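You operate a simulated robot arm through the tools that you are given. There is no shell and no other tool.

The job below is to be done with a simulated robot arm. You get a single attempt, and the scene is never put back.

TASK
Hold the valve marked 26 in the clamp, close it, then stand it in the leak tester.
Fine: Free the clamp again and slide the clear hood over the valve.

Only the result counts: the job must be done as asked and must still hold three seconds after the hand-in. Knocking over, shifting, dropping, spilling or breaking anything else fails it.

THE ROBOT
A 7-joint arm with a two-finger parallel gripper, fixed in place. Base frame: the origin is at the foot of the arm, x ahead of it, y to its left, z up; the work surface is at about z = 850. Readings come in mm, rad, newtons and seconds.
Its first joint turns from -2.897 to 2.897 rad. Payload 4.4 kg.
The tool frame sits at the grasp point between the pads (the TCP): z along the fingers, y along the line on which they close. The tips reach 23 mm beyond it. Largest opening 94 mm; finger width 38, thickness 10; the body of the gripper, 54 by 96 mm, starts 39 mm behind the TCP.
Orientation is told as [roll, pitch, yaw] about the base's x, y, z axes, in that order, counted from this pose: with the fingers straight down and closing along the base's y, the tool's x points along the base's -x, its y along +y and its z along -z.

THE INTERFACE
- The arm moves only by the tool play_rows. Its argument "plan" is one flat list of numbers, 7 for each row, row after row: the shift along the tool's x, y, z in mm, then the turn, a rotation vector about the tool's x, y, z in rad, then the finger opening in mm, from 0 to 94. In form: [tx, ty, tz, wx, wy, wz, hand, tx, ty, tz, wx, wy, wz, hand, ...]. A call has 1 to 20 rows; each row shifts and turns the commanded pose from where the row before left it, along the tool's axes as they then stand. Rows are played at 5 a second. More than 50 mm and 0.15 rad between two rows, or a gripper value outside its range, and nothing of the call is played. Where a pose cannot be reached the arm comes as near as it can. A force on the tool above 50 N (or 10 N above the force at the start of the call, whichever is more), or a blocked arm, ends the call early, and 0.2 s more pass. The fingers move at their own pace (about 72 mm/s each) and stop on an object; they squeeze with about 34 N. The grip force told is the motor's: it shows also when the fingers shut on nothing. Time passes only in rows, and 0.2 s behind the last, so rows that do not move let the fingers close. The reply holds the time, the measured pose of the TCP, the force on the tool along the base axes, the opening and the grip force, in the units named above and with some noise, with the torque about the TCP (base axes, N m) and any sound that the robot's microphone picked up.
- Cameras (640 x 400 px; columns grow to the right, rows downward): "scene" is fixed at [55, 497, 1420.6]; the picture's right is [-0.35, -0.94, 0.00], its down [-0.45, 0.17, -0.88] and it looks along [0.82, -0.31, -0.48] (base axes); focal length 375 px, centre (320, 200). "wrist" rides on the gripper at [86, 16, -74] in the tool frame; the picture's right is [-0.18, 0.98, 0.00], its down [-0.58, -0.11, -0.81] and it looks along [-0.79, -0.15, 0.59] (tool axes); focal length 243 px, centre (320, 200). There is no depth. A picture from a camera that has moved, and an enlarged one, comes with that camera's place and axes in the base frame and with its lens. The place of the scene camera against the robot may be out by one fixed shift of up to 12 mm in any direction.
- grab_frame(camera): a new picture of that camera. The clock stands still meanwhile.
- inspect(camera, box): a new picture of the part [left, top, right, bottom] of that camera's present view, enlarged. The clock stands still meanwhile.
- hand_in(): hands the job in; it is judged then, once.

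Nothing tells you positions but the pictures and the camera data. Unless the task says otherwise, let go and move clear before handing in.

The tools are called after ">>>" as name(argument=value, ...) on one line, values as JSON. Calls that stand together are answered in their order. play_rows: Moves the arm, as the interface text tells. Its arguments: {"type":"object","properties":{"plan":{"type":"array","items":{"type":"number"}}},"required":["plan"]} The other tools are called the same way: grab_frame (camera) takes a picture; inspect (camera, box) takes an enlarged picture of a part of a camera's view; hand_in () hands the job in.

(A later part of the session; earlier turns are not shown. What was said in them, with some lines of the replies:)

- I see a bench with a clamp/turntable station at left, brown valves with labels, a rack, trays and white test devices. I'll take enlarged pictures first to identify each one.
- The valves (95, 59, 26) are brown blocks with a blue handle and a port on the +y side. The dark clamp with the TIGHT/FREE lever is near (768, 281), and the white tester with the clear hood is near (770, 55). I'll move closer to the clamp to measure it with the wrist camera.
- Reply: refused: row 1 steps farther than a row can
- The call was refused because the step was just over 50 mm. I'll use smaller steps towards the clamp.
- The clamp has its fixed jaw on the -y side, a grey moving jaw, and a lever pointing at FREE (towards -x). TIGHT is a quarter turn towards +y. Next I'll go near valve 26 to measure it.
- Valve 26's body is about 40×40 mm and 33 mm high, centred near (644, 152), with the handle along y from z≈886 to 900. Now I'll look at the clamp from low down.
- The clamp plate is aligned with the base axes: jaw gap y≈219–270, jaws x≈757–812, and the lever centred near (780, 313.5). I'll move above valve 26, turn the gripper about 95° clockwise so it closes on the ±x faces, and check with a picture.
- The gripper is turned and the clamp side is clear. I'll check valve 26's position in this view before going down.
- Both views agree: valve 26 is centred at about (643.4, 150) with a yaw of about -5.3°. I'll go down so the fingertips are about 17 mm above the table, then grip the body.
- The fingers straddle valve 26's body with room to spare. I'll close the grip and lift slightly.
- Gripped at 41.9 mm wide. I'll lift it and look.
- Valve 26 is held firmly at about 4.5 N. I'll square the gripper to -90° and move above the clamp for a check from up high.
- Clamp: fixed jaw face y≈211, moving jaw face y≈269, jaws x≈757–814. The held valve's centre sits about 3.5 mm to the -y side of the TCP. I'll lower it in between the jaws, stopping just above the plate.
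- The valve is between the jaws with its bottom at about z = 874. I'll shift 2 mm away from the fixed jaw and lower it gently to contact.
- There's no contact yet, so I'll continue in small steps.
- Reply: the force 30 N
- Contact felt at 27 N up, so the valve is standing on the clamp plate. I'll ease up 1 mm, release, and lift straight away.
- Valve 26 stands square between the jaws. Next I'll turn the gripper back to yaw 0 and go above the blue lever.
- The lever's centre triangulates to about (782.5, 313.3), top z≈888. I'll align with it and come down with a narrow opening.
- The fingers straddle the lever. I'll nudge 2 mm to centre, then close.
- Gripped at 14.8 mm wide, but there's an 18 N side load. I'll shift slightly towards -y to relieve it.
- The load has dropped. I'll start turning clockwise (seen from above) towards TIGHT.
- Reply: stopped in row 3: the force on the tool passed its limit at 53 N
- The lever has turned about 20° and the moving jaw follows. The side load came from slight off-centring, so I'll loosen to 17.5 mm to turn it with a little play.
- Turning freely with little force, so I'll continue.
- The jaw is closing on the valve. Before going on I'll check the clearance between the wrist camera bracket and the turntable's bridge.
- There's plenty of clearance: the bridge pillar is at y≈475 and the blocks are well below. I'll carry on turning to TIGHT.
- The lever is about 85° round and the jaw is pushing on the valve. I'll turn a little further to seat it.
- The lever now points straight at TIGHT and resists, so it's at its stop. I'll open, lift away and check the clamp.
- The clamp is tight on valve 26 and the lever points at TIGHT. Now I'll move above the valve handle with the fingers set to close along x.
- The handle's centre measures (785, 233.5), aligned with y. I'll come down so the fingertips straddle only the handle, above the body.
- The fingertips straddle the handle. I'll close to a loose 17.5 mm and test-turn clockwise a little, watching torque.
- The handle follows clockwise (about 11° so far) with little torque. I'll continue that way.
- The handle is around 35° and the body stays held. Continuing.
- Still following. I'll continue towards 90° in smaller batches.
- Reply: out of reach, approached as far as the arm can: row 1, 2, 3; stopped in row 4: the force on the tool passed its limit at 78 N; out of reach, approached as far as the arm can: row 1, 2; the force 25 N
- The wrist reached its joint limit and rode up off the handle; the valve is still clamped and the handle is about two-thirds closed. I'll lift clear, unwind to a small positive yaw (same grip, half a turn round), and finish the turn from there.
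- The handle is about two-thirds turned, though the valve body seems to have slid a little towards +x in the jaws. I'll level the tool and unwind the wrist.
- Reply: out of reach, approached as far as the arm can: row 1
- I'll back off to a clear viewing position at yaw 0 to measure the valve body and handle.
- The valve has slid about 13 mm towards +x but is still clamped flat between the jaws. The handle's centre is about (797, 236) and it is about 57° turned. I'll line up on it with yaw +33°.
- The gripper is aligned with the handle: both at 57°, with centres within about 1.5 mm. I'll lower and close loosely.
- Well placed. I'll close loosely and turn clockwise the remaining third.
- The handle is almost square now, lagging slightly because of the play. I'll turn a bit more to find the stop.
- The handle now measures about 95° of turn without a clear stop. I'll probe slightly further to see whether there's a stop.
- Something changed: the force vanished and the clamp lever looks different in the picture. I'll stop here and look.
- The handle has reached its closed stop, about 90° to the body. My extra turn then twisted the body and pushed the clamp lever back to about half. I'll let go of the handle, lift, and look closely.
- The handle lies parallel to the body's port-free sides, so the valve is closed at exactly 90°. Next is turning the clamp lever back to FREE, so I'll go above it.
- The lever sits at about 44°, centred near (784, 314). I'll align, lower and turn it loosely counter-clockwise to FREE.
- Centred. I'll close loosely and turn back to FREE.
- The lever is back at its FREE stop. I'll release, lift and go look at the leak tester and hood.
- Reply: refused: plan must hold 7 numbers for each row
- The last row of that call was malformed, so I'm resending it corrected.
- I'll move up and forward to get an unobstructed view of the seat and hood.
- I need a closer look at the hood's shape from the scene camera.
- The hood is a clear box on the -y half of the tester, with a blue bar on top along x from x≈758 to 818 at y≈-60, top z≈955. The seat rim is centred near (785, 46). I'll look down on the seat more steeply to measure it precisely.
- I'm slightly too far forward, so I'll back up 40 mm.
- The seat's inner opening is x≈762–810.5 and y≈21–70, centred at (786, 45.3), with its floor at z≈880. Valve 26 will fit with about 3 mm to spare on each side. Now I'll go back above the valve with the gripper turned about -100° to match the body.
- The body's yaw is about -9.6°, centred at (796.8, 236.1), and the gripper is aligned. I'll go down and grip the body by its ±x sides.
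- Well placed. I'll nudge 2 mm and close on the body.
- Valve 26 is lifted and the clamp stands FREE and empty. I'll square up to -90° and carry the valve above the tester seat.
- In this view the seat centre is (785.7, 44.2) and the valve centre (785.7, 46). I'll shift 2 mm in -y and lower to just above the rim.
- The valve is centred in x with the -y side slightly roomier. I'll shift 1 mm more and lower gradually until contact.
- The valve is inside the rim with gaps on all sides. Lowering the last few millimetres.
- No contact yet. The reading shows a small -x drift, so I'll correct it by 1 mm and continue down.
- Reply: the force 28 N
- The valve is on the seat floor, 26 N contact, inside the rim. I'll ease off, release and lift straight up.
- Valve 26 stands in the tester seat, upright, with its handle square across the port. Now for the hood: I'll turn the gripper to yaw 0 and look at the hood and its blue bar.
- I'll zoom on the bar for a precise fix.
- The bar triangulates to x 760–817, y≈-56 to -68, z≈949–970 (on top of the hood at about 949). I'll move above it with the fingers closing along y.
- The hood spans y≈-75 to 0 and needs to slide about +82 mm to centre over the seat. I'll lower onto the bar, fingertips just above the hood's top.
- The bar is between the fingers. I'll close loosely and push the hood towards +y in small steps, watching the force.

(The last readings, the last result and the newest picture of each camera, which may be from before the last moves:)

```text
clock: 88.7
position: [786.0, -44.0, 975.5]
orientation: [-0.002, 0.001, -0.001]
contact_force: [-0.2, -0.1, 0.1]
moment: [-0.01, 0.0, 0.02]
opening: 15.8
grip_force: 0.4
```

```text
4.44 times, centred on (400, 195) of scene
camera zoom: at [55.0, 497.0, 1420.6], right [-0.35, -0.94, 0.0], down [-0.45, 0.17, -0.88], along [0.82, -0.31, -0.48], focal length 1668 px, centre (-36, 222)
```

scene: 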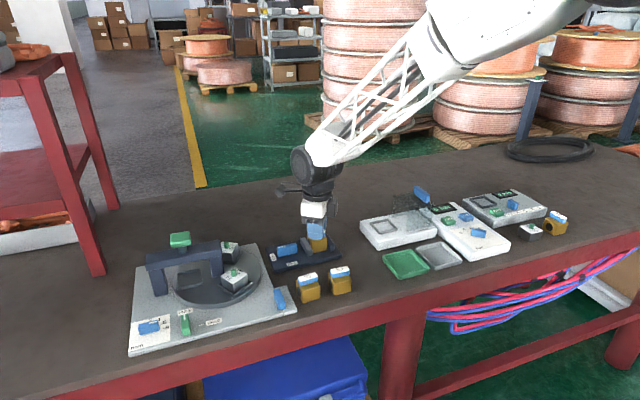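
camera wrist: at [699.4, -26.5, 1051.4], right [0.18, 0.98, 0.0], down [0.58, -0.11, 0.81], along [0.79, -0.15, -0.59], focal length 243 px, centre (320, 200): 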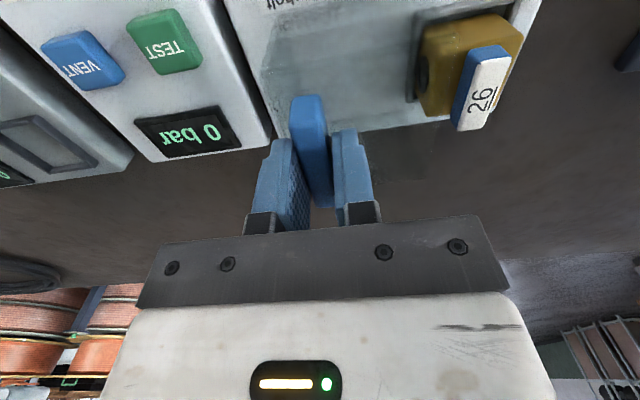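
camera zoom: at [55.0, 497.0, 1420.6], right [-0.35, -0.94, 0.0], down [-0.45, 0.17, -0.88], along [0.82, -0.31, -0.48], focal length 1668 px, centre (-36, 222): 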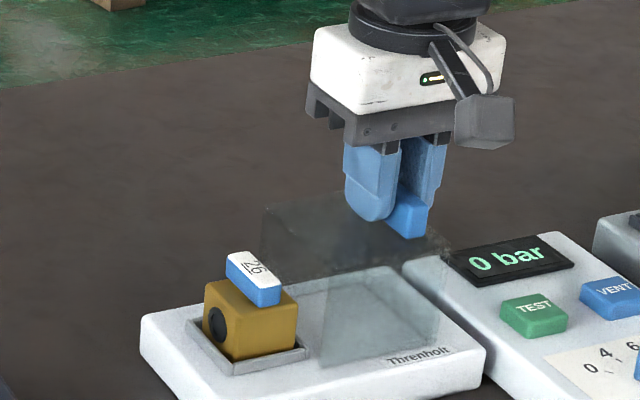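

The hood slides freely. I'll continue over the valve.

>>> play_rows(plan=[0, 6, 0, 0, 0, 0, 16, 0, 6, 0, 0, 0, 0, 16, 0, 6, 0, 0, 0, 0, 16, 0, 6, 0, 0, 0, 0, 16, 0, 6, 0, 0, 0, 0, 16, 0, 0, 0, 0, 0, 0, 16])

>>> inspect(camera="scene", box=[350, 150, 450, 240])

>>> grab_frame(camera="wrist")

```text
clock: 90.1
position: [784.3, -13.6, 974.7]
orientation: [0.0, 0.001, 0.001]
contact_force: [0.0, -0.8, 1.4]
moment: [0.03, 0.01, -0.04]
opening: 16.0
grip_force: 0.0
```

```text
4.44 times, centred on (400, 195) of scene
camera zoom: at [55.0, 497.0, 1420.6], right [-0.35, -0.94, 0.0], down [-0.45, 0.17, -0.88], along [0.82, -0.31, -0.48], focal length 1668 px, centre (-36, 222)
```

zoom: 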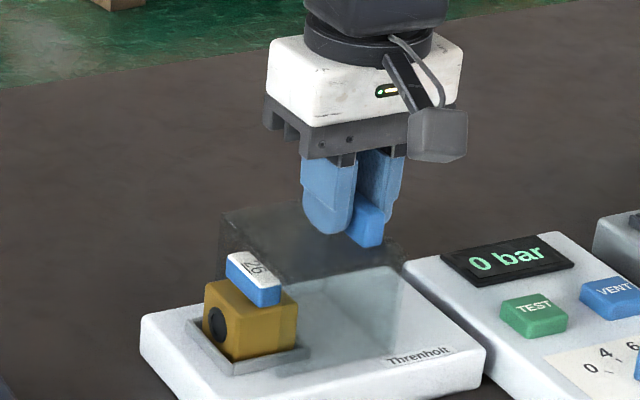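

```text
taken
camera wrist: at [698.1, 2.8, 1049.2], right [0.18, 0.98, 0.0], down [0.58, -0.11, 0.81], along [0.79, -0.15, -0.59], focal length 243 px, centre (320, 200)
```

wrist: 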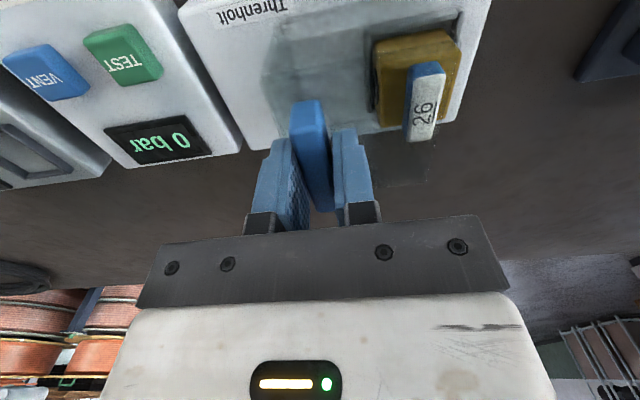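

Valve 26 is being covered without any contact force. I'll continue sliding towards the seat centre.

>>> play_rows(plan=[0, 6, 0, 0, 0, 0, 16, 0, 6, 0, 0, 0, 0, 16, 0, 6, 0, 0, 0, 0, 16, 0, 6, 0, 0, 0, 0, 16, 0, 0, 0, 0, 0, 0, 16])

>>> play_rows(plan=[0, 4, 0, 0, 0, 0, 16, 0, 4, 0, 0, 0, 0, 16, 0, 0, 0, 0, 0, 0, 16])

>>> inspect(camera="scene", box=[350, 150, 450, 240])

>>> grab_frame(camera="wrist")

>>> inspect(camera="wrist", box=[200, 0, 480, 200])

```text
clock: 91.3
position: [784.7, 9.1, 975.2]
orientation: [-0.001, 0.001, 0.0]
contact_force: [0.4, -0.7, -0.8]
moment: [0.0, -0.02, 0.0]
opening: 16.4
grip_force: 0.7
```

```text
clock: 92.1
position: [784.8, 17.6, 976.3]
orientation: [-0.002, 0.002, -0.001]
contact_force: [0.0, -1.8, 0.1]
moment: [-0.05, -0.02, -0.03]
opening: 16.4
grip_force: 0.5
```

```text
4.44 times, centred on (400, 195) of scene
camera zoom: at [55.0, 497.0, 1420.6], right [-0.35, -0.94, 0.0], down [-0.45, 0.17, -0.88], along [0.82, -0.31, -0.48], focal length 1668 px, centre (-36, 222)
```

zoom: 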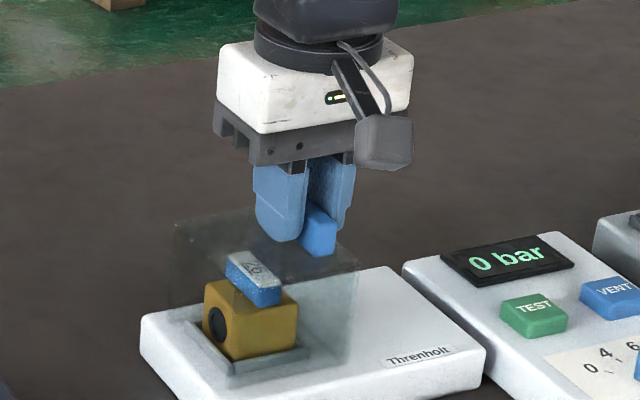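

```text
taken
camera wrist: at [698.1, 34.8, 1050.4], right [0.18, 0.98, 0.0], down [0.58, -0.11, 0.81], along [0.79, -0.15, -0.59], focal length 243 px, centre (320, 200)
```

wrist: 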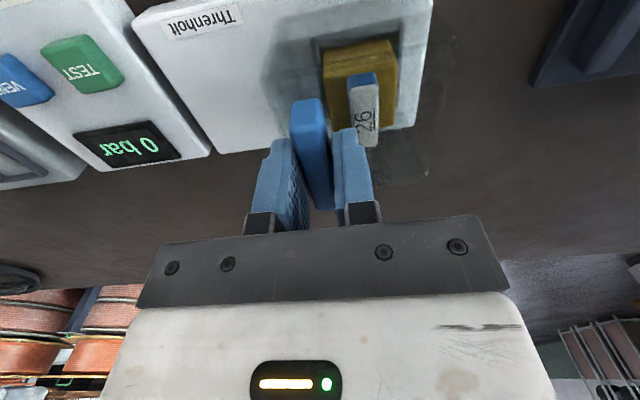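

```text
2.00 times, centred on (340, 100) of wrist
camera zoom: at [698.1, 34.8, 1050.4], right [0.18, 0.98, 0.0], down [0.58, -0.11, 0.81], along [0.79, -0.15, -0.59], focal length 485 px, centre (280, 400)
```

zoom: 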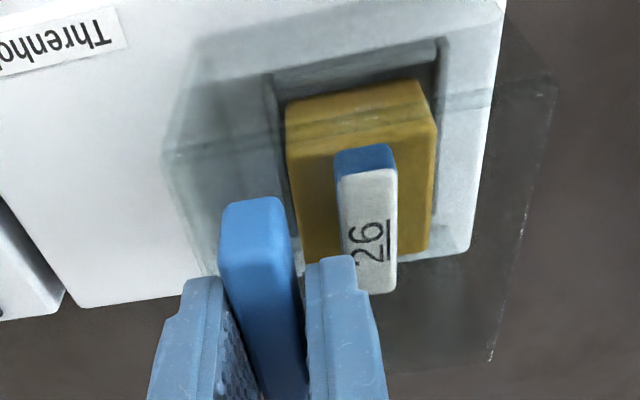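

The hood covers the valve. I'll push about 5 mm more so it's centred over the seat, checking for an end stop.

>>> play_rows(plan=[0, 2.5, 0, 0, 0, 0, 16, 0, 2.5, 0, 0, 0, 0, 16, 0, 0, 0, 0, 0, 0, 16])

>>> inspect(camera="wrist", box=[200, 0, 480, 200])

>>> inspect(camera="scene", box=[350, 170, 430, 240])

```text
clock: 92.9
position: [784.4, 22.5, 977.4]
orientation: [-0.001, 0.002, -0.001]
contact_force: [-0.7, -0.5, -0.1]
moment: [0.0, -0.01, -0.02]
opening: 16.3
grip_force: 0.5
```

```text
2.00 times, centred on (340, 100) of wrist
camera zoom: at [698.4, 38.7, 1050.5], right [0.18, 0.98, 0.0], down [0.58, -0.11, 0.81], along [0.79, -0.15, -0.59], focal length 485 px, centre (280, 400)
```

zoom: 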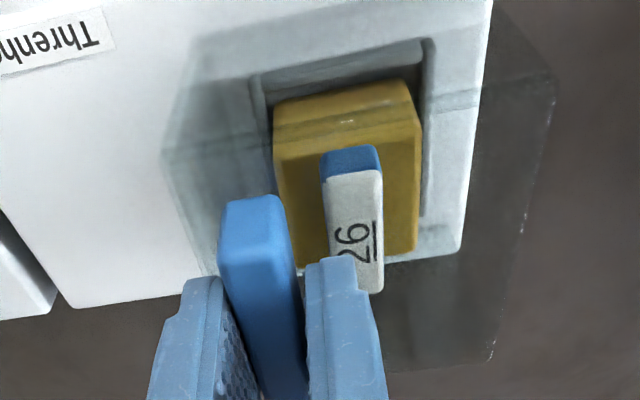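

```text
5.71 times, centred on (390, 205) of scene
camera zoom: at [55.0, 497.0, 1420.6], right [-0.35, -0.94, 0.0], down [-0.45, 0.17, -0.88], along [0.82, -0.31, -0.48], focal length 2144 px, centre (-80, 171)
```

zoom: 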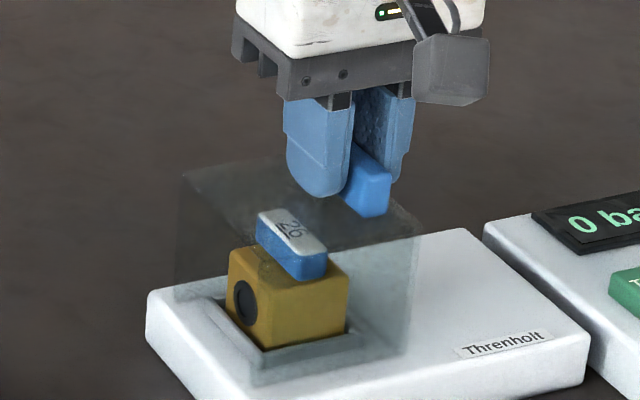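

The hood is centred around the valve, spanning y≈5–80 with no stop felt. I'll push gently a few millimetres more to see whether an end stop is close.

>>> play_rows(plan=[0, 1.5, 0, 0, 0, 0, 16, 0, 1.5, 0, 0, 0, 0, 16, 0, 0, 0, 0, 0, 0, 16])

>>> inspect(camera="wrist", box=[200, 0, 480, 200])

```text
clock: 93.7
position: [785.5, 24.9, 976.9]
orientation: [-0.002, 0.003, 0.0]
contact_force: [-2.2, -5.4, 2.8]
moment: [-0.05, 0.03, -0.04]
opening: 18.7
grip_force: 2.7
```

```text
2.00 times, centred on (340, 100) of wrist
camera zoom: at [698.5, 42.1, 1050.4], right [0.18, 0.98, 0.0], down [0.58, -0.11, 0.81], along [0.79, -0.15, -0.59], focal length 485 px, centre (280, 400)
```

zoom: 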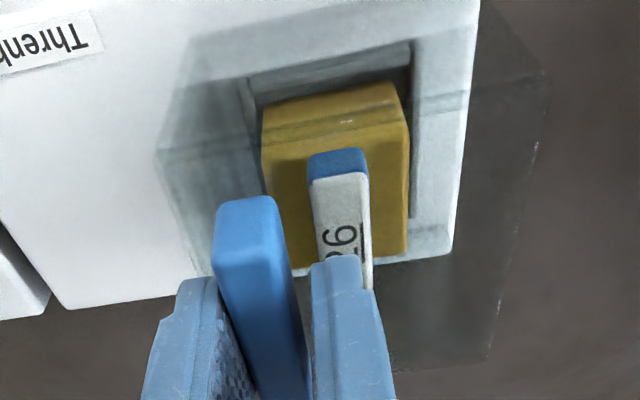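

The end stop is reached: the fingers are pushed apart with about 5 N. The hood is fully over the valve, so I'll ease off, open and lift away.

>>> play_rows(plan=[0, -2, 0, 0, 0, 0, 18, 0, 0, 0, 0, 0, 0, 32, 0, 0, 0, 0, 0, 0, 32, 0, 0, -20, 0, 0, 0, 32, 0, 0, -40, 0, 0, 0, 32, 25, 0, -40, 0, 0, 0, 32, 40, 0, -20, 0, 0, 0, 32, 0, 0, 0, 0, 0, 0, 32])

>>> grab_frame(camera="wrist")

>>> grab_frame(camera="scene")

>>> inspect(camera="scene", box=[350, 170, 430, 240])

>>> inspect(camera="scene", box=[120, 210, 380, 340])

>>> inspect(camera="wrist", box=[180, 0, 440, 180])

```text
clock: 95.5
position: [719.9, 27.1, 1097.3]
orientation: [-0.003, 0.001, 0.0]
contact_force: [0.6, 0.6, 0.6]
moment: [-0.02, 0.02, 0.02]
opening: 31.7
grip_force: 0.1
```

```text
taken
camera wrist: at [633.1, 43.8, 1171.8], right [0.18, 0.98, 0.0], down [0.58, -0.11, 0.81], along [0.79, -0.15, -0.59], focal length 243 px, centre (320, 200)
```

wrist: 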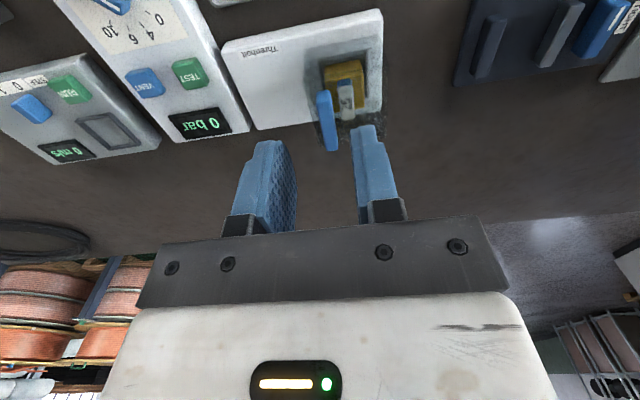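

```text
taken
```

scene: 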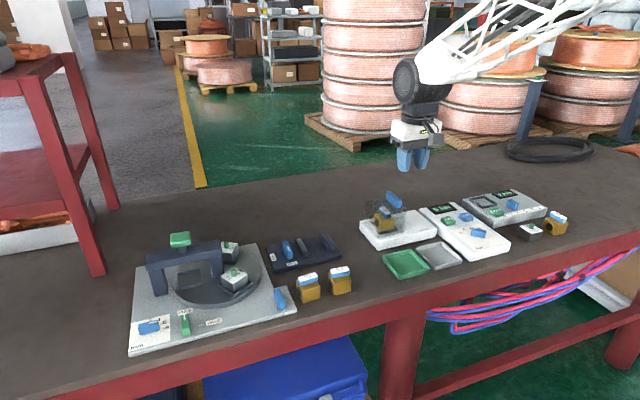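

```text
5.71 times, centred on (390, 205) of scene
camera zoom: at [55.0, 497.0, 1420.6], right [-0.35, -0.94, 0.0], down [-0.45, 0.17, -0.88], along [0.82, -0.31, -0.48], focal length 2144 px, centre (-80, 171)
```

zoom: 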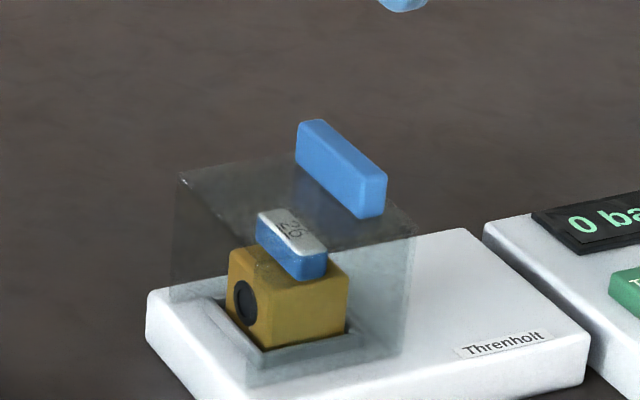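

```text
2.46 times, centred on (250, 275) of scene
camera zoom: at [55.0, 497.0, 1420.6], right [-0.35, -0.94, 0.0], down [-0.45, 0.17, -0.88], along [0.82, -0.31, -0.48], focal length 924 px, centre (492, 15)
```

zoom: 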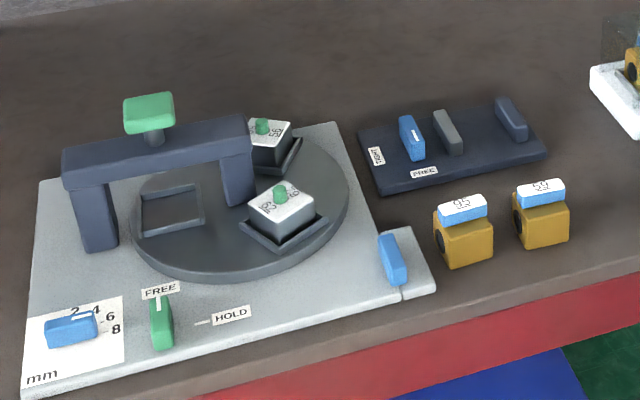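

```text
2.22 times, centred on (310, 90) of wrist
camera zoom: at [633.1, 43.8, 1171.8], right [0.18, 0.98, 0.0], down [0.58, -0.11, 0.81], along [0.79, -0.15, -0.59], focal length 539 px, centre (342, 444)
```

zoom: 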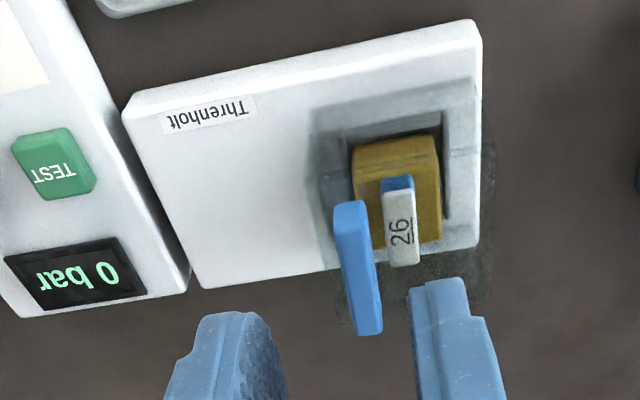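

Final check:
- Valve 26 stands in the tester seat with its handle across the port.
- The hood is fully over it at its stop.
- The clamp is empty with its lever at FREE.
- The other valves and fixtures look unmoved, and the arm is clear.

I'm handing in.

>>> hand_in()

```text
The job is handed in.
```

The job is handed in. Valve 26 stands closed in the leak tester with the clear hood slid over it to its end stop. The clamp is empty, with its lever back at FREE. I haven't been told how it was judged.

- **Closing the valve:** partway through the turn the wrist reached its joint limit and pulled the valve about 13 mm along the clamp jaws. I re-gripped the handle and finished the turn.
- **Clamp:** I turned slightly past the handle's stop, which twisted the body about 10° and pushed the clamp lever back to about half. In the close-up afterwards the handle was square across the port, and I then set the lever to FREE.
- **Surroundings:** in the final pictures the other valves, the trays and the turntable look unmoved, and the arm is clear.
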